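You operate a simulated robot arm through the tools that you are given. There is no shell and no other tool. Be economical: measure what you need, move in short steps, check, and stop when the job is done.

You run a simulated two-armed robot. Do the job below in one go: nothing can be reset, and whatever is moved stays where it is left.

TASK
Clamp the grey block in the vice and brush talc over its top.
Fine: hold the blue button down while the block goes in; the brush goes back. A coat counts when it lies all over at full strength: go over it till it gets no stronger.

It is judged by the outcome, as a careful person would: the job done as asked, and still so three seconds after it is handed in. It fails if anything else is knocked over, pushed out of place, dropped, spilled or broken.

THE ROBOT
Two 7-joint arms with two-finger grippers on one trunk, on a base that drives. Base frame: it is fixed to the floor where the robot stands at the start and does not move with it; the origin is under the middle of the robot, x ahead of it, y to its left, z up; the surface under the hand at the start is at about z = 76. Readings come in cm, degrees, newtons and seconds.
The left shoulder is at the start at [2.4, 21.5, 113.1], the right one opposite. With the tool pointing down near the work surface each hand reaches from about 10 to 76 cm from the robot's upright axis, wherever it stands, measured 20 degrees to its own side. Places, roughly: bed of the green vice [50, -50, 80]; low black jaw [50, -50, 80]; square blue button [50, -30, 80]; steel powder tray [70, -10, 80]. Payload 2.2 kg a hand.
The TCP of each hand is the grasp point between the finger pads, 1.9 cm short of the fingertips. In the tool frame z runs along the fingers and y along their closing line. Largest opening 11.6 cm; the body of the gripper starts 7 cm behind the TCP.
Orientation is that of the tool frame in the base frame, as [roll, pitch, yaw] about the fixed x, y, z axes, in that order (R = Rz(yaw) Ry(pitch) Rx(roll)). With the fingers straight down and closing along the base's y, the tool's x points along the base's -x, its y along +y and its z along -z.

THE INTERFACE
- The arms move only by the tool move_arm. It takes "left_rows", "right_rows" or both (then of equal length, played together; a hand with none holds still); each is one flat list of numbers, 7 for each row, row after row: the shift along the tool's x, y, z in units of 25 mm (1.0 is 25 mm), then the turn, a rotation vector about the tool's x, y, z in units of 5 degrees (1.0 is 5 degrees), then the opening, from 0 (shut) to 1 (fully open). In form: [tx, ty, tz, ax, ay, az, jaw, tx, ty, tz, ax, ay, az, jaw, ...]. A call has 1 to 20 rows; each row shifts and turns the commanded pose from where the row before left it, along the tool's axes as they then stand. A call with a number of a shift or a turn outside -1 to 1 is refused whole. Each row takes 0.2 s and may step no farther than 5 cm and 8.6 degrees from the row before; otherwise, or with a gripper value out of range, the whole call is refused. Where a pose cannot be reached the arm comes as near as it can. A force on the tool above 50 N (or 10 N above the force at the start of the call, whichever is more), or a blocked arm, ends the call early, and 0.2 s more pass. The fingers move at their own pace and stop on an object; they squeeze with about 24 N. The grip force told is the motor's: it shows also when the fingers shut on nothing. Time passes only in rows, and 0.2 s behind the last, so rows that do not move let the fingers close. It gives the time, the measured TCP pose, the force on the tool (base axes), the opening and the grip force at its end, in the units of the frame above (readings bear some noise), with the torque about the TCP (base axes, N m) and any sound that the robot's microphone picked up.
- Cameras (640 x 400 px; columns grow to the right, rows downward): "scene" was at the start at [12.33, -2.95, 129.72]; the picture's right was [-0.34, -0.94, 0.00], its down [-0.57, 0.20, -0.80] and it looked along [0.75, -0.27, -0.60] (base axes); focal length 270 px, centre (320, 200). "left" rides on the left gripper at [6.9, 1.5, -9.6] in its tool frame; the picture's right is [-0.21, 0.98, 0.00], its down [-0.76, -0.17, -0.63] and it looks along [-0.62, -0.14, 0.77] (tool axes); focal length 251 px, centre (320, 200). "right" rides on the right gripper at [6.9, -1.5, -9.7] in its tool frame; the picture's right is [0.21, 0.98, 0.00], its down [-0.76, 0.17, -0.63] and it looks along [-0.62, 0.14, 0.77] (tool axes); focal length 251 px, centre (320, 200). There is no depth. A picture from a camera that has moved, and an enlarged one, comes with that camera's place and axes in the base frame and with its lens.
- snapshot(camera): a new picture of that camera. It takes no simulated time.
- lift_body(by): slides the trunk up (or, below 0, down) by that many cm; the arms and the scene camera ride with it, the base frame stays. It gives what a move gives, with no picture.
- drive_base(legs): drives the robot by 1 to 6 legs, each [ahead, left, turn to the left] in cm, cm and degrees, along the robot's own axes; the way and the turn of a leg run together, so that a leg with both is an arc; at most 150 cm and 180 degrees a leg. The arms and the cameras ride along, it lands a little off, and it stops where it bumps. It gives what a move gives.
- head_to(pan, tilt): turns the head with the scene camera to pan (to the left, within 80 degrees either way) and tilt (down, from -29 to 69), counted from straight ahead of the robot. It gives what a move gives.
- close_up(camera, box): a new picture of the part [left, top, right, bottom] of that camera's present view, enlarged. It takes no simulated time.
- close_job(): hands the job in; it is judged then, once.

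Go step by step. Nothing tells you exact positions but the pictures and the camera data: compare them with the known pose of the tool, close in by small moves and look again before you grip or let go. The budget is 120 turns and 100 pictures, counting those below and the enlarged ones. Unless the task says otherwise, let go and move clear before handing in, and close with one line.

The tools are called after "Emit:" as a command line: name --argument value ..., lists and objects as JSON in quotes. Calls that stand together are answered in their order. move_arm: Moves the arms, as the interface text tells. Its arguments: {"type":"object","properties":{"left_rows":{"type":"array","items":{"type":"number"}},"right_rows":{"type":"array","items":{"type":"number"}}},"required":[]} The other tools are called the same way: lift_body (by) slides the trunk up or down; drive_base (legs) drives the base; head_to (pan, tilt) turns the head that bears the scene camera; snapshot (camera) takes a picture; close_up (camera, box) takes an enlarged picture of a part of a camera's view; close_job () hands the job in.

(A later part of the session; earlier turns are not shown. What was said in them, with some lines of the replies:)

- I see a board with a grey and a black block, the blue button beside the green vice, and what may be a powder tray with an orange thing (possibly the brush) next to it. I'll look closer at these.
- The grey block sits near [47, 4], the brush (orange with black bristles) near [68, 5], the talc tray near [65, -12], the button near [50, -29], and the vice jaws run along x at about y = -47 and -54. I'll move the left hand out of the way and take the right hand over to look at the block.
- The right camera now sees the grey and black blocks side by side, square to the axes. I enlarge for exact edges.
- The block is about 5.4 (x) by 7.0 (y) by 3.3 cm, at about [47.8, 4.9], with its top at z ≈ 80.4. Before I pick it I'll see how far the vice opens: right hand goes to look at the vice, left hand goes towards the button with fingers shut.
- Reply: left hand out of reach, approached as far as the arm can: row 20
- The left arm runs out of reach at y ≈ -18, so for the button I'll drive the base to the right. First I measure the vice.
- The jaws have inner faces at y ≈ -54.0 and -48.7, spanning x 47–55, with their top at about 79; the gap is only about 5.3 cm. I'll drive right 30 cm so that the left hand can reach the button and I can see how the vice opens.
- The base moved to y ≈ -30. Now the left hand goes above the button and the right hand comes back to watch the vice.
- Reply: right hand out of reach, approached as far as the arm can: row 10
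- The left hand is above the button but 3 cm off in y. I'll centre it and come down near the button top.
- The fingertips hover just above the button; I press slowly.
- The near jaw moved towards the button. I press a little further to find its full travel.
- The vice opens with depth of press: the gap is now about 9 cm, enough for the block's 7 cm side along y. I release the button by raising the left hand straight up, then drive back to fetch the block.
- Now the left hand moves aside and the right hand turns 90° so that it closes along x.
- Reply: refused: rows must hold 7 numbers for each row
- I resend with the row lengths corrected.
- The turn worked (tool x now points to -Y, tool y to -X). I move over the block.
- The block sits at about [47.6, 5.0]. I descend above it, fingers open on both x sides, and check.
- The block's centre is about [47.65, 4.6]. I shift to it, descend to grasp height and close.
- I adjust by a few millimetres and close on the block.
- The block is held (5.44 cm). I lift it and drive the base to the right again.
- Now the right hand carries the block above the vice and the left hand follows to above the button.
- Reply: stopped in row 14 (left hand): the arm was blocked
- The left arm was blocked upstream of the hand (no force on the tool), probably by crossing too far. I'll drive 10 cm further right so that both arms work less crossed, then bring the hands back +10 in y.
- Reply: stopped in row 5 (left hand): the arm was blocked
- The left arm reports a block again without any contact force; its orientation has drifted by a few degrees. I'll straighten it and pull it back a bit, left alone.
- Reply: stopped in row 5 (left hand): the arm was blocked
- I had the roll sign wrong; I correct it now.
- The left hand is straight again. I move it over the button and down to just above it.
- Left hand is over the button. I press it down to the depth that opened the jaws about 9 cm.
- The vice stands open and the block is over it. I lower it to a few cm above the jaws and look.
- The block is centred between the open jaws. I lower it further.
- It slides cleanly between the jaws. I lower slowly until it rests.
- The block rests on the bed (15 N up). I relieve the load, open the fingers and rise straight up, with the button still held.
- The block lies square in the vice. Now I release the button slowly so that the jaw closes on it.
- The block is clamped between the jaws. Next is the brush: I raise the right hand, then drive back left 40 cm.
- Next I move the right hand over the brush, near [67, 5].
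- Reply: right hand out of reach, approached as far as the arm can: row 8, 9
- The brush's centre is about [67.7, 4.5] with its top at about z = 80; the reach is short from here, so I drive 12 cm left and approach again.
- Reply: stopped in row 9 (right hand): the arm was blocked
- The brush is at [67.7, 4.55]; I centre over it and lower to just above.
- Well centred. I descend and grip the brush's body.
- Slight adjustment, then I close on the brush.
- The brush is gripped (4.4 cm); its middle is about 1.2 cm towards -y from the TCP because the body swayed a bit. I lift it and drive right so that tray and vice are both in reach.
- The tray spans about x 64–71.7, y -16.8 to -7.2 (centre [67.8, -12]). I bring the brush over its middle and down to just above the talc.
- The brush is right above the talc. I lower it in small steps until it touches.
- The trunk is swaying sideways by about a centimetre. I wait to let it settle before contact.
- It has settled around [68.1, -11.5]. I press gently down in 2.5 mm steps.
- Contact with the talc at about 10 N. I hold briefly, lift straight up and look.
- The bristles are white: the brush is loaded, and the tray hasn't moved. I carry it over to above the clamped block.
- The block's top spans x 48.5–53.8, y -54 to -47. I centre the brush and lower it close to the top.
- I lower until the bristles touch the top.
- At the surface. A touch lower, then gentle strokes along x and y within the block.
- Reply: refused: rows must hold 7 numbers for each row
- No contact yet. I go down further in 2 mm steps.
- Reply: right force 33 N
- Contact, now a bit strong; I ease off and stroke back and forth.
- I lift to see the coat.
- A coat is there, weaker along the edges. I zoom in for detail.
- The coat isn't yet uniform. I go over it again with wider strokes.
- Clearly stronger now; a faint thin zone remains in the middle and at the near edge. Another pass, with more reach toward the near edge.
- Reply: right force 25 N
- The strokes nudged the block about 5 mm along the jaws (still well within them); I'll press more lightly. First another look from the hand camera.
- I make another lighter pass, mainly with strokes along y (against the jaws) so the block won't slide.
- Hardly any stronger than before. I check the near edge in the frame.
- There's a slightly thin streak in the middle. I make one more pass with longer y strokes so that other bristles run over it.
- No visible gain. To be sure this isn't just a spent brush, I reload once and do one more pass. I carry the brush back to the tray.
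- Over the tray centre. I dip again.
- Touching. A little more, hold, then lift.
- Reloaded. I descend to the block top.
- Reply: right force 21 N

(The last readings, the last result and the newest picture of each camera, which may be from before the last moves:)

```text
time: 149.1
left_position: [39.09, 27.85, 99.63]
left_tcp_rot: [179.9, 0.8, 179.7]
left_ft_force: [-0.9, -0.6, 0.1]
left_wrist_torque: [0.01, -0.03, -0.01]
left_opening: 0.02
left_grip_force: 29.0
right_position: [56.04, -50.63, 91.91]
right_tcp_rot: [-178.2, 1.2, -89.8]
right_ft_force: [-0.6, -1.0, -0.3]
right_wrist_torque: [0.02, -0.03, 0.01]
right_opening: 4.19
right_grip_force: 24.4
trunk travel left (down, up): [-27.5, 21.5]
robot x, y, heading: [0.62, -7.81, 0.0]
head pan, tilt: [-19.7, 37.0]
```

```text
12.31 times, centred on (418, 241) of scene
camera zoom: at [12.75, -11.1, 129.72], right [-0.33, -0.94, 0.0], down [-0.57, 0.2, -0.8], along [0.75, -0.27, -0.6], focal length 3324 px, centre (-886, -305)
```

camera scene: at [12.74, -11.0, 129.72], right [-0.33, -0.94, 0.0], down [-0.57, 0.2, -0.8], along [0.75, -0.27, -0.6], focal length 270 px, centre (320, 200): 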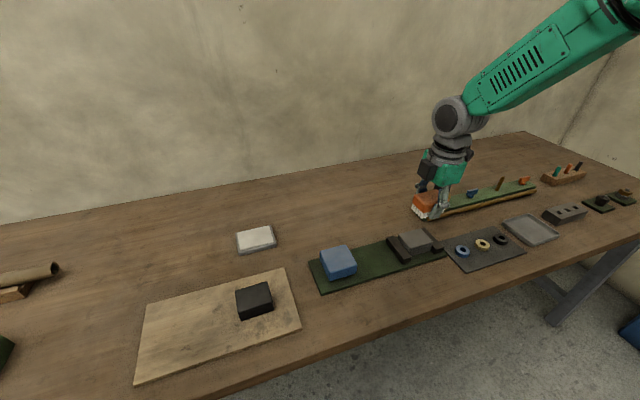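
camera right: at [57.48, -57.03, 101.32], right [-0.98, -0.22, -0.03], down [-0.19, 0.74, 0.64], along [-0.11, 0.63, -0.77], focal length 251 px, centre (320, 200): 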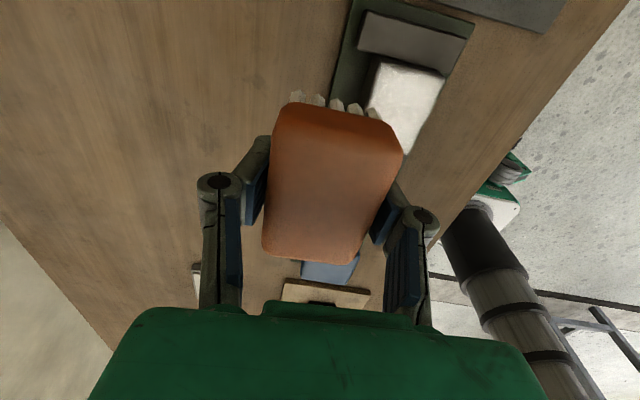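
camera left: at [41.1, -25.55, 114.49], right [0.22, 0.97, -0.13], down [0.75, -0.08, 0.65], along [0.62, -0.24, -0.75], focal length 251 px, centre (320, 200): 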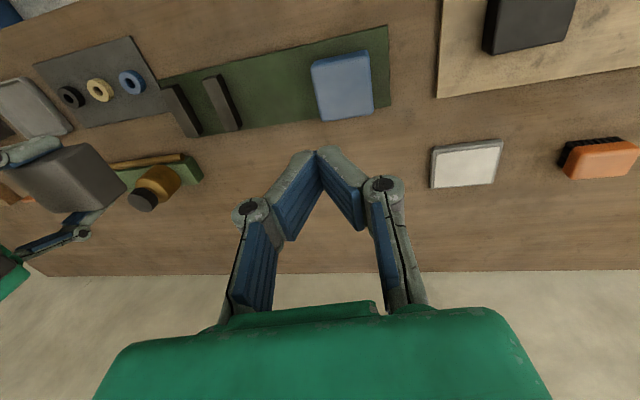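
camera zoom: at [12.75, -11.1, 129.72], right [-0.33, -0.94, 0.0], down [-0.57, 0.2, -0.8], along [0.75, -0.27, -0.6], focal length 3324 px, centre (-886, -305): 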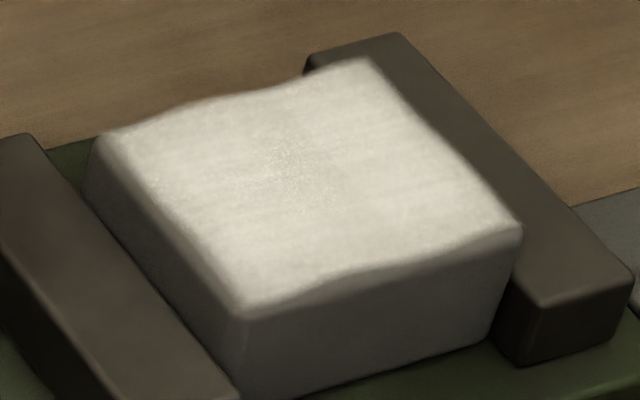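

The reload brought no further gain: the coat is at full strength all over. Now the brush goes back; I raise it and drive left.

Emit:
move_arm --right_rows '[-0.5, 0, -1, 0, 0, 0, 0, -1, 0, -0.5, 0, 0, 0, 0, -1, 0, 0, 0, 0, 0, 0, -1, 0, 0, 0, 0, 0, 0, -1, 0, 0, 0, 0, 0, 0, -1, 0, 0, 0, 0, 0, 0, 0, 0, 0, 0, 0, 0, 0]'

Emit:
drive_base --legs '[[0, 18, 0]]'

Emit:
move_arm --right_rows '[0, 0, 0, 0, 0, 0, 0, 0, 0, 0, 0, 0, 0, 0, 0, 0, 0, 0, 0, 0, 0, 0, 0, 0, 0, 0, 0, 0, 0, 0, 0, 0, 0, 0, 0, 0, 0, 0, 0, 0, 0, 0]'

```text
time: 150.7
left_position: [39.08, 28.19, 99.52]
left_tcp_rot: [-179.9, 0.8, 179.6]
left_ft_force: [1.0, -1.3, -0.6]
left_wrist_torque: [0.01, -0.01, -0.06]
left_opening: 0.02
left_grip_force: 29.0
right_position: [55.76, -36.48, 96.01]
right_tcp_rot: [-178.2, 1.1, -89.9]
right_ft_force: [0.2, 0.0, -0.3]
right_wrist_torque: [-0.01, -0.02, 0.02]
right_opening: 4.22
right_grip_force: 23.9
trunk travel left (down, up): [-27.5, 21.5]
robot x, y, heading: [0.14, -8.03, 0.0]
head pan, tilt: [-19.7, 37.0]
```

```text
time: 152.2
left_position: [39.04, 45.55, 99.69]
left_tcp_rot: [179.7, 0.8, 179.6]
left_ft_force: [0.5, -0.5, 0.4]
left_wrist_torque: [0.03, 0.04, -0.02]
left_opening: 0.02
left_grip_force: 28.3
right_position: [55.75, -19.1, 95.75]
right_tcp_rot: [-178.2, 1.4, -89.7]
right_ft_force: [0.2, 0.6, 0.3]
right_wrist_torque: [0.01, 0.0, 0.0]
right_opening: 4.19
right_grip_force: 24.2
trunk travel left (down, up): [-27.5, 21.5]
robot x, y, heading: [0.21, 10.08, 0.5]
head pan, tilt: [-19.7, 37.0]
```

```text
time: 153.6
left_position: [38.89, 45.36, 99.79]
left_tcp_rot: [179.7, 1.0, 179.5]
left_ft_force: [0.0, -0.3, -0.6]
left_wrist_torque: [0.04, -0.02, 0.02]
left_opening: 0.0
left_grip_force: 28.3
right_position: [55.45, -19.31, 95.85]
right_tcp_rot: [-178.1, 1.4, -90.0]
right_ft_force: [-0.3, -0.6, -0.7]
right_wrist_torque: [0.09, -0.03, 0.02]
right_opening: 4.2
right_grip_force: 23.9
trunk travel left (down, up): [-27.5, 21.5]
robot x, y, heading: [0.39, 9.7, 0.4]
head pan, tilt: [-19.7, 37.0]
```

Next over the brush's original place and down to about 6 cm above the table.

Emit:
move_arm --right_rows '[-0.96, -0.49, 0, 0, 0, 0, 0, -0.96, -0.49, 0, 0, 0, 0, 0, -0.96, -0.49, 0, 0, 0, 0, 0, -0.96, -0.49, 0, 0, 0, 0, 0, -0.96, -0.49, 0, 0, 0, 0, 0, -0.96, -0.49, 0, 0, 0, 0, 0, -0.96, -0.49, 0, 0, 0, 0, 0, -0.96, -0.49, 0, 0, 0, 0, 0, -0.96, -0.49, 0, 0, 0, 0, 0, -0.96, -0.49, 0, 0, 0, 0, 0, 0, 0, 0.7, 0, 0, 0, 0, 0, 0, 0.7, 0, 0, 0, 0, 0, 0, 0.7, 0, 0, 0, 0, 0, 0, 0.7, 0, 0, 0, 0, 0, 0, 0.7, 0, 0, 0, 0, 0, 0, 0, 0, 0, 0, 0, 0, 0, 0, 0, 0, 0, 0, 0, 0, 0, 0, 0, 0, 0]'

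Emit:
move_arm --right_rows '[0, 0, 0, 0, 0, 0, 0, 0, 0, 0, 0, 0, 0, 0, 0, 0, 0, 0, 0, 0, 0, 0, 0, 0, 0, 0, 0, 0]'

Emit:
close_up --camera "scene" --box '[160, 180, 340, 300]'

Emit:
snapshot --camera "right"

```text
time: 157.4
left_position: [38.73, 47.41, 99.13]
left_tcp_rot: [-179.4, 1.0, 179.8]
left_ft_force: [0.1, 0.6, -0.4]
left_wrist_torque: [-0.05, 0.01, 0.0]
left_opening: 0.0
left_grip_force: 28.5
right_position: [68.07, 6.99, 88.0]
right_tcp_rot: [-178.0, 0.6, -89.7]
right_ft_force: [-0.4, 0.3, -0.6]
right_wrist_torque: [-0.04, 0.02, 0.01]
right_opening: 4.17
right_grip_force: 24.4
trunk travel left (down, up): [-27.5, 21.5]
robot x, y, heading: [0.62, 9.76, 0.2]
head pan, tilt: [-19.7, 37.0]
```

```text
time: 158.4
left_position: [38.74, 48.29, 98.96]
left_tcp_rot: [-178.8, 1.1, 179.7]
left_ft_force: [-0.2, 1.4, -0.9]
left_wrist_torque: [-0.09, 0.03, 0.0]
left_opening: 0.01
left_grip_force: 28.6
right_position: [68.19, 7.78, 88.15]
right_tcp_rot: [-178.0, 0.1, -89.7]
right_ft_force: [0.4, 0.6, -0.6]
right_wrist_torque: [-0.08, -0.01, 0.01]
right_opening: 4.2
right_grip_force: 24.1
trunk travel left (down, up): [-27.5, 21.5]
robot x, y, heading: [0.63, 10.32, 0.3]
head pan, tilt: [-19.7, 37.0]
```

```text
3.33 times, centred on (250, 240) of scene
camera zoom: at [12.8, 8.99, 129.74], right [-0.33, -0.94, 0.01], down [-0.57, 0.19, -0.8], along [0.75, -0.27, -0.6], focal length 900 px, centre (553, 67)
```

zoom: 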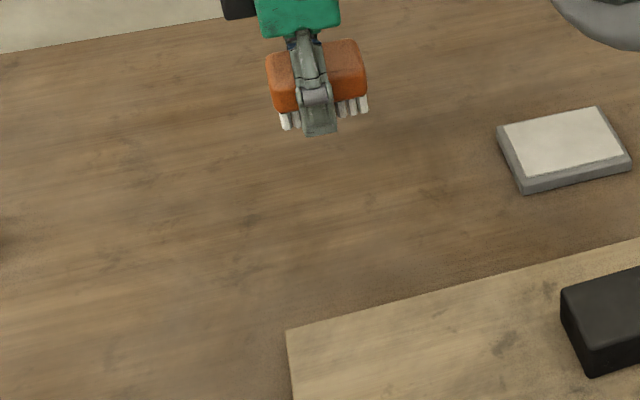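

```text
22 pictures are left
camera right: at [69.31, 1.03, 97.81], right [-0.97, -0.22, -0.03], down [-0.19, 0.75, 0.63], along [-0.11, 0.62, -0.78], focal length 251 px, centre (320, 200)
```

right: 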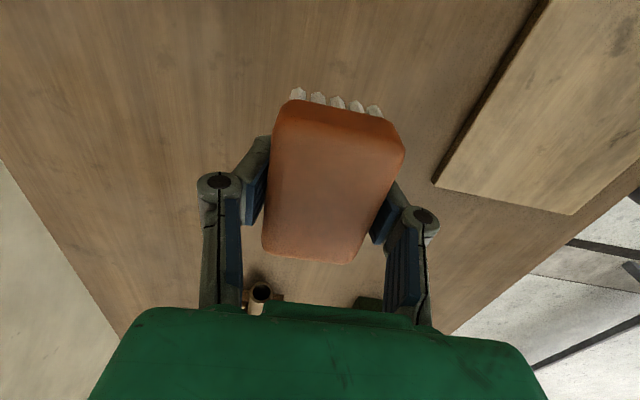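

The brush is about 3 cm too far in +y because of sway. I correct, lower to about 2 cm above the table and let it settle.

Emit:
move_arm --right_rows '[0.5, 0.1, 0.3, 0, 0, 0, 0, 0.5, 0.1, 0.5, 0, 0, 0, 0, 0, 0, 0.6, 0, 0, 0, 0, 0, 0, 0.6, 0, 0, 0, 0, 0, 0, 0.5, 0, 0, 0, 0, 0, 0, 0, 0, 0, 0, 0, 0, 0, 0, 0, 0, 0, 0, 0, 0, 0, 0, 0, 0, 0, 0, 0, 0, 0, 0, 0, 0, 0, 0, 0, 0, 0, 0, 0]'

Emit:
move_arm --right_rows '[0, 0, 0, 0, 0, 0, 0, 0, 0, 0, 0, 0, 0, 0, 0, 0, 0, 0, 0, 0, 0, 0, 0, 0, 0, 0, 0, 0, 0, 0, 0, 0, 0, 0, 0, 0, 0, 0, 0, 0, 0, 0, 0, 0, 0, 0, 0, 0, 0, 0, 0, 0, 0, 0, 0, 0]'

```text
time: 160.6
left_position: [38.74, 45.76, 99.58]
left_tcp_rot: [180.0, 1.1, 179.6]
left_ft_force: [0.8, 0.2, -0.1]
left_wrist_torque: [-0.03, -0.01, 0.02]
left_opening: 0.0
left_grip_force: 28.3
right_position: [67.86, 2.97, 81.74]
right_tcp_rot: [-178.1, 1.1, -89.8]
right_ft_force: [0.3, 0.5, -0.9]
right_wrist_torque: [0.03, -0.01, -0.04]
right_opening: 4.22
right_grip_force: 24.5
trunk travel left (down, up): [-27.5, 21.5]
robot x, y, heading: [0.77, 9.67, 0.1]
head pan, tilt: [-19.7, 37.0]
```

```text
time: 162.4
left_position: [38.71, 46.46, 99.37]
left_tcp_rot: [-179.7, 0.9, 179.6]
left_ft_force: [0.0, -0.5, -1.1]
left_wrist_torque: [0.03, -0.01, 0.0]
left_opening: 0.0
left_grip_force: 29.0
right_position: [67.88, 3.65, 81.81]
right_tcp_rot: [-178.0, 0.9, -89.8]
right_ft_force: [0.3, 0.4, -0.7]
right_wrist_torque: [-0.01, 0.02, -0.03]
right_opening: 4.24
right_grip_force: 24.5
trunk travel left (down, up): [-27.5, 21.5]
robot x, y, heading: [0.01, 9.93, 0.3]
head pan, tilt: [-19.7, 37.0]
```

Emit:
move_arm --right_rows '[-0.15, 0, 0.1, 0, 0, 0, 0, -0.15, 0, 0.1, 0, 0, 0, 0, -0.15, 0.05, 0.1, 0, 0, 0, 0, 0, 0, 0.2, 0, 0, 0, 0, 0, 0, 0.2, 0, 0, 0, 0, 0, 0, 0, 0, 0, 0, 0, 0, 0, 0, 0, 0, 0, 0, 0, 0, 0, 0, 0, 0, 0, 0, 0, 0, 0, 0, 0, 0, 0, 0, 0, 0, 0, 0, 0]'

Emit:
close_up --camera "scene" --box '[160, 180, 340, 300]'

```text
time: 164.6
left_position: [38.66, 46.81, 99.34]
left_tcp_rot: [-179.6, 1.0, 179.6]
left_ft_force: [-0.3, 0.6, 0.3]
left_wrist_torque: [-0.02, 0.01, -0.01]
left_opening: 0.0
left_grip_force: 28.6
right_position: [67.83, 5.15, 80.19]
right_tcp_rot: [-178.1, 0.7, -89.9]
right_ft_force: [0.1, -0.1, -1.5]
right_wrist_torque: [0.0, -0.01, -0.02]
right_opening: 4.21
right_grip_force: 23.8
trunk travel left (down, up): [-27.5, 21.5]
robot x, y, heading: [0.09, 9.97, 0.3]
head pan, tilt: [-19.7, 37.0]
```

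```text
3.33 times, centred on (250, 240) of scene
camera zoom: at [12.8, 7.37, 129.72], right [-0.33, -0.94, 0.0], down [-0.57, 0.2, -0.8], along [0.75, -0.27, -0.6], focal length 900 px, centre (553, 67)
```

zoom: 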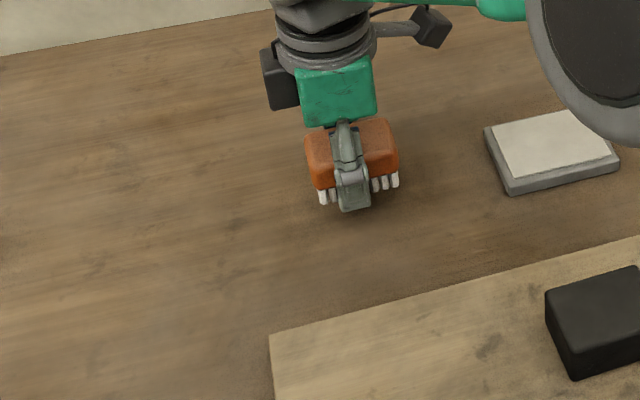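

The brush is over its old spot (about [67.8, 4.6]). I lower it to the table.

Emit:
move_arm --right_rows '[0, 0, 0.15, 0, 0, 0, 0, 0, 0, 0.15, 0, 0, 0, 0, 0, 0, 0.12, 0, 0, 0, 0, 0, 0, 0, 0, 0, 0, 0, 0, 0, 0, 0, 0, 0, 0]'

```text
time: 165.8
left_position: [38.71, 46.92, 99.25]
left_tcp_rot: [-179.5, 1.0, 179.5]
left_ft_force: [-0.8, 0.2, -0.2]
left_wrist_torque: [0.01, 0.03, 0.02]
left_opening: 0.01
left_grip_force: 28.5
right_position: [67.92, 5.05, 79.13]
right_tcp_rot: [-178.2, 0.8, -89.8]
right_ft_force: [-0.1, 0.9, -0.3]
right_wrist_torque: [-0.01, -0.01, 0.0]
right_opening: 4.2
right_grip_force: 23.9
trunk travel left (down, up): [-27.5, 21.5]
robot x, y, heading: [0.76, 10.21, 0.3]
head pan, tilt: [-19.7, 37.0]
```

Emit:
move_arm --right_rows '[0, 0, 0.08, 0, 0, 0, 0, 0, 0, 0.08, 0, 0, 0, 0, 0, 0, 0, 0, 0, 0, 0]'

```text
time: 166.6
left_position: [38.62, 46.75, 99.32]
left_tcp_rot: [-179.5, 1.0, 179.7]
left_ft_force: [-0.1, -0.4, 0.1]
left_wrist_torque: [-0.03, 0.01, -0.01]
left_opening: 0.0
left_grip_force: 28.9
right_position: [67.93, 5.06, 78.86]
right_tcp_rot: [-178.0, 0.7, -89.7]
right_ft_force: [-0.8, -0.3, -0.8]
right_wrist_torque: [0.03, -0.01, 0.0]
right_opening: 4.18
right_grip_force: 24.4
trunk travel left (down, up): [-27.5, 21.5]
robot x, y, heading: [0.22, 9.91, 0.1]
head pan, tilt: [-19.7, 37.0]
```

Emit:
move_arm --right_rows '[0, 0, 0.07, 0, 0, 0, 0, 0, 0, 0.06, 0, 0, 0, 0, 0, 0, 0, 0, 0, 0, 0]'

```text
time: 167.4
left_position: [38.77, 46.7, 99.31]
left_tcp_rot: [-179.6, 0.9, 179.6]
left_ft_force: [0.0, -1.0, 0.5]
left_wrist_torque: [0.03, 0.01, -0.03]
left_opening: 0.02
left_grip_force: 29.0
right_position: [67.99, 5.15, 78.48]
right_tcp_rot: [-178.1, 0.6, -89.8]
right_ft_force: [-0.1, 1.2, -0.2]
right_wrist_torque: [0.02, 0.02, -0.02]
right_opening: 4.19
right_grip_force: 24.0
trunk travel left (down, up): [-27.5, 21.5]
robot x, y, heading: [0.33, 9.65, 0.2]
head pan, tilt: [-19.7, 37.0]
```

Emit:
move_arm --right_rows '[0, 0, 0.06, 0, 0, 0, 0, 0, 0, 0.05, 0, 0, 0, 0, 0, 0, 0, 0, 0, 0, 0]'

Emit:
close_up --camera "scene" --box '[210, 200, 300, 260]'

```text
time: 168.2
left_position: [38.67, 46.7, 99.34]
left_tcp_rot: [-179.6, 0.9, 179.6]
left_ft_force: [0.7, 0.1, 0.3]
left_wrist_torque: [0.01, 0.02, -0.02]
left_opening: 0.0
left_grip_force: 28.9
right_position: [67.99, 5.2, 78.09]
right_tcp_rot: [-178.2, 0.7, -89.8]
right_ft_force: [0.5, -0.1, -0.4]
right_wrist_torque: [0.01, 0.0, -0.01]
right_opening: 4.24
right_grip_force: 24.0
trunk travel left (down, up): [-27.5, 21.5]
robot x, y, heading: [0.4, 9.84, 0.1]
head pan, tilt: [-19.7, 37.0]
```

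```text
6.67 times, centred on (255, 230) of scene
camera zoom: at [12.8, 7.27, 129.72], right [-0.33, -0.94, 0.0], down [-0.57, 0.2, -0.8], along [0.75, -0.27, -0.6], focal length 1801 px, centre (753, 0)
```

zoom: 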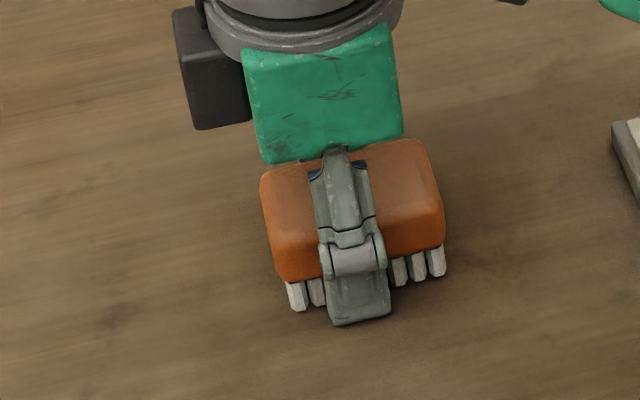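

The brush has slid up a little in the grip, so its bristles are still just off the table. A few more millimetres.

Emit:
move_arm --right_rows '[0, 0, 0.05, 0, 0, 0, 0, 0, 0, 0, 0, 0, 0, 0, 0, 0, 0, 0, 0, 0, 0]'

Emit:
close_up --camera "scene" --box '[225, 220, 285, 260]'

```text
time: 169.0
left_position: [38.71, 46.78, 99.28]
left_tcp_rot: [-179.5, 1.0, 179.6]
left_ft_force: [0.1, -0.8, 0.1]
left_wrist_torque: [-0.02, 0.0, 0.0]
left_opening: 0.0
left_grip_force: 28.8
right_position: [67.9, 5.14, 78.11]
right_tcp_rot: [-178.1, 0.8, -89.8]
right_ft_force: [2.9, 0.8, 4.8]
right_wrist_torque: [-0.03, 0.08, -0.03]
right_opening: 4.2
right_grip_force: 24.5
trunk travel left (down, up): [-27.5, 21.5]
robot x, y, heading: [0.18, 9.66, 0.1]
head pan, tilt: [-19.7, 37.0]
```

```text
10.00 times, centred on (255, 240) of scene
camera zoom: at [12.74, 7.31, 129.73], right [-0.33, -0.94, 0.0], down [-0.57, 0.2, -0.8], along [0.75, -0.27, -0.6], focal length 2701 px, centre (970, -200)
```

zoom: 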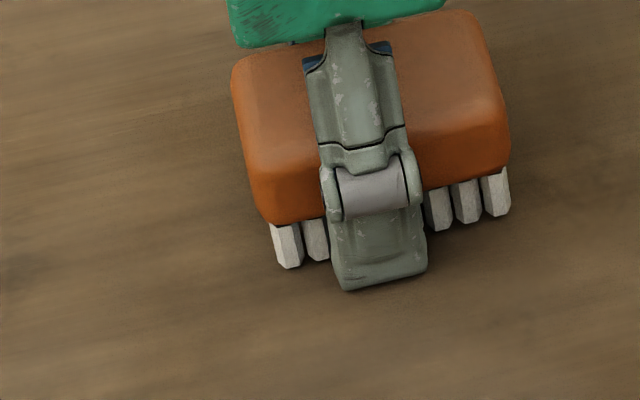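

Contact now (5 N up). I open the fingers and rise straight up.

Emit:
move_arm --right_rows '[0, 0, 0, 0, 0, 0, 0.6, 0, 0, 0, 0, 0, 0, 0.7, 0, 0, -0.3, 0, 0, 0, 0.8, 0, 0, -0.6, 0, 0, 0, 0.8, 0, 0, -1, 0, 0, 0, 0.8, 0, 0, -1, 0, 0, 0, 0.8, 0, 0, -1, 0, 0, 0, 0.8, 0, 0, -1, 0, 0, 0, 0.8, 0, 0, -1, 0, 0, 0, 0.8, 0, 0, -1, 0, 0, 0, 0.8]'

Emit:
snapshot --camera "scene"

```text
time: 171.2
left_position: [38.59, 46.75, 99.43]
left_tcp_rot: [-179.5, 1.1, 179.7]
left_ft_force: [-0.1, 0.0, 0.1]
left_wrist_torque: [0.01, 0.02, -0.03]
left_opening: 0.0
left_grip_force: 28.3
right_position: [67.16, 4.91, 95.36]
right_tcp_rot: [-178.1, 0.7, -89.8]
right_ft_force: [0.1, 0.0, -0.3]
right_wrist_torque: [0.03, -0.02, 0.0]
right_opening: 9.31
right_grip_force: 0.1
trunk travel left (down, up): [-27.5, 21.5]
robot x, y, heading: [0.31, 9.72, 0.3]
head pan, tilt: [-19.7, 37.0]
```

```text
18 pictures are left
camera scene: at [12.7, 7.28, 129.73], right [-0.33, -0.94, 0.0], down [-0.57, 0.2, -0.8], along [0.75, -0.27, -0.6], focal length 270 px, centre (320, 200)
```

scene: 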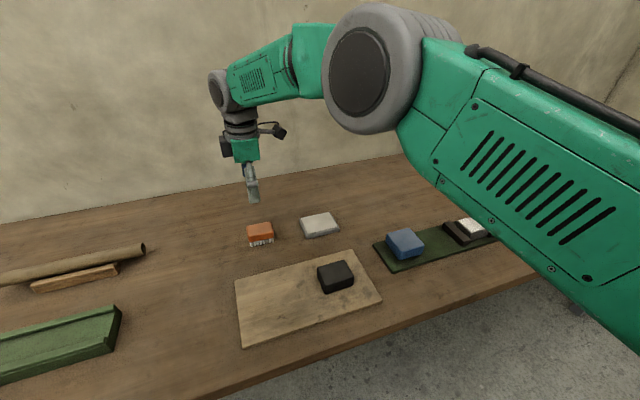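

The brush stands upright at its place. I check its position and the vice closely.

Emit:
close_up --camera "scene" --box '[220, 190, 360, 290]'

Emit:
close_up --camera "scene" --box '[440, 205, 510, 255]'

```text
4.00 times, centred on (290, 240) of scene
camera zoom: at [12.7, 7.28, 129.73], right [-0.33, -0.94, 0.0], down [-0.57, 0.2, -0.8], along [0.75, -0.27, -0.6], focal length 1080 px, centre (440, 40)
```

zoom: 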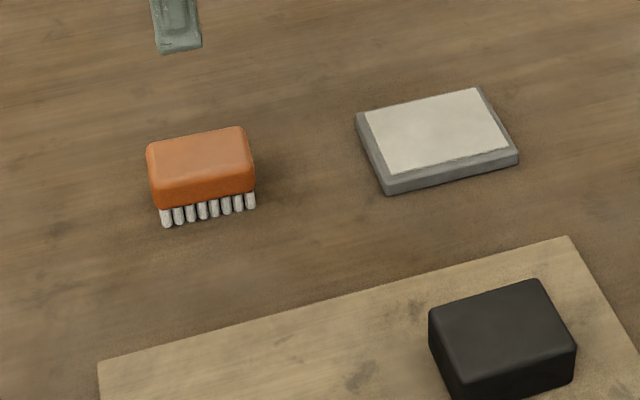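

```text
8.00 times, centred on (475, 230) of scene
camera zoom: at [12.7, 7.28, 129.73], right [-0.33, -0.94, 0.0], down [-0.57, 0.2, -0.8], along [0.75, -0.27, -0.6], focal length 2161 px, centre (-920, -40)
```

zoom: 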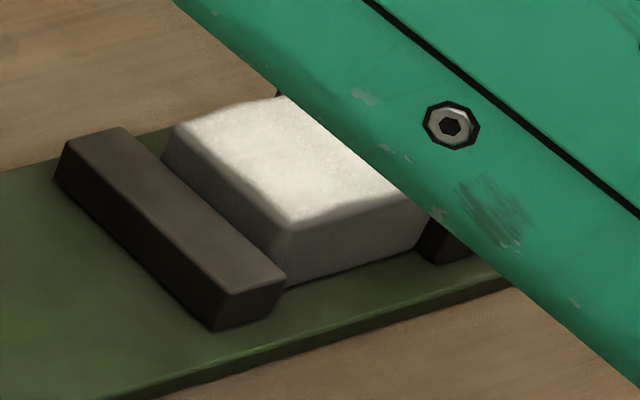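

The brush is back within a few millimetres and the tray is unmoved. The far-left part of the coat looks a bit duller from here, so I inspect from above with the hand camera: drive right and move the empty hand over the vice, high up.

Emit:
move_arm --right_rows '[0.9, 0.5, -0.3, 0, 0, 0, 0.8, 0.9, 0.5, -0.3, 0, 0, 0, 0.8, 0.9, 0.5, -0.3, 0, 0, 0, 0.8, 0.9, 0.5, 0, 0, 0, 0, 0.8, 0.9, 0.5, 0, 0, 0, 0, 0.8, 0.9, 0.5, 0, 0, 0, 0, 0.8, 0.9, 0.5, 0, 0, 0, 0, 0.8, 0.9, 0.5, 0, 0, 0, 0, 0.8, 0.9, 0.5, 0, 0, 0, 0, 0.8, 0.9, 0.5, 0, 0, 0, 0, 0.8, 0.9, 0.5, 0, 0, 0, 0, 0.8, 0.9, 0.5, 0, 0, 0, 0, 0.8, 0.9, 0.5, 0, 0, 0, 0, 0.8, 0.9, 0.2, 0, 0, 0, 0, 0.8, 0.9, 0, 0, 0, 0, 0, 0.8, 0.9, 0, 0, 0, 0, 0, 0.8]'

Emit:
drive_base --legs '[[0, -22, 0]]'

Emit:
snapshot --camera "right"

```text
time: 174.6
left_position: [38.71, 46.54, 99.41]
left_tcp_rot: [-179.7, 1.0, 179.6]
left_ft_force: [-0.2, -0.1, 0.3]
left_wrist_torque: [-0.02, -0.02, 0.0]
left_opening: 0.0
left_grip_force: 28.8
right_position: [50.29, -31.54, 96.31]
right_tcp_rot: [-178.1, 0.9, -89.8]
right_ft_force: [0.2, -0.7, -0.2]
right_wrist_torque: [-0.02, 0.03, 0.04]
right_opening: 9.28
right_grip_force: 0.0
trunk travel left (down, up): [-27.5, 21.5]
robot x, y, heading: [0.24, 9.93, 0.2]
head pan, tilt: [-19.7, 37.0]
```

```text
time: 176.3
left_position: [38.78, 24.14, 99.5]
left_tcp_rot: [-179.7, 1.0, 179.6]
left_ft_force: [-0.2, -0.5, -0.2]
left_wrist_torque: [0.04, 0.01, -0.02]
left_opening: 0.0
left_grip_force: 28.9
right_position: [50.43, -53.95, 96.37]
right_tcp_rot: [-178.1, 0.9, -89.9]
right_ft_force: [0.5, 0.3, 1.0]
right_wrist_torque: [0.0, -0.01, 0.02]
right_opening: 9.29
right_grip_force: 0.0
trunk travel left (down, up): [-27.5, 21.5]
robot x, y, heading: [0.28, -12.69, 0.1]
head pan, tilt: [-19.7, 37.0]
```

```text
15 pictures are left
camera right: at [51.52, -60.87, 105.93], right [-0.98, -0.22, -0.04], down [-0.19, 0.75, 0.64], along [-0.11, 0.63, -0.77], focal length 251 px, centre (320, 200)
```

right: 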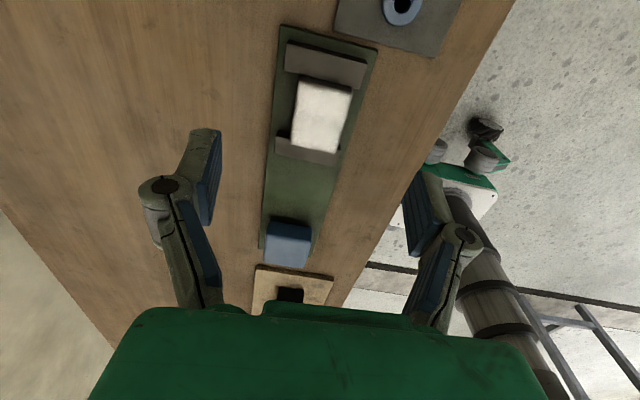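

Emit:
close_up --camera "right" --box '[280, 65, 370, 165]'

Emit:
close_up --camera "scene" --box '[380, 205, 460, 260]'

```text
4.00 times, centred on (325, 115) of right
camera zoom: at [51.52, -60.87, 105.93], right [-0.98, -0.22, -0.04], down [-0.19, 0.75, 0.64], along [-0.11, 0.63, -0.77], focal length 1006 px, centre (300, 540)
```

zoom: 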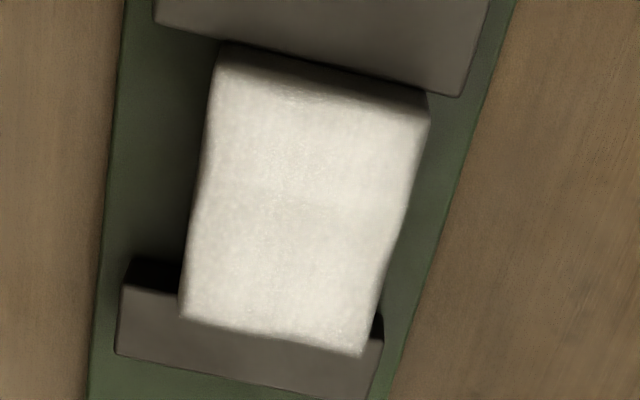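

```text
7.27 times, centred on (420, 232) of scene
camera zoom: at [12.76, -15.76, 129.71], right [-0.33, -0.94, 0.0], down [-0.57, 0.2, -0.8], along [0.75, -0.26, -0.6], focal length 1964 px, centre (-407, -36)
```

zoom: 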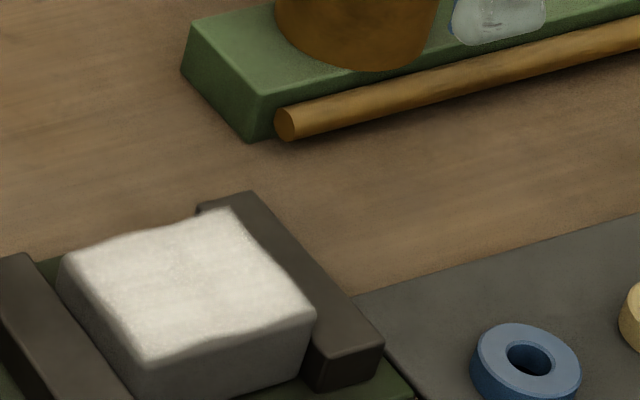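

From above, the talc lies evenly over the whole top, and the block is held between both jaws. The brush and tray are in place and both hands are clear, so I hand it in.

Emit:
close_job

```text
The job is handed in.
```

The grey block is clamped in the vice, its top is coated with talc at full strength, and the brush is back in its place. While brushing, the block slid about 5 mm along the jaws, but it is still held.
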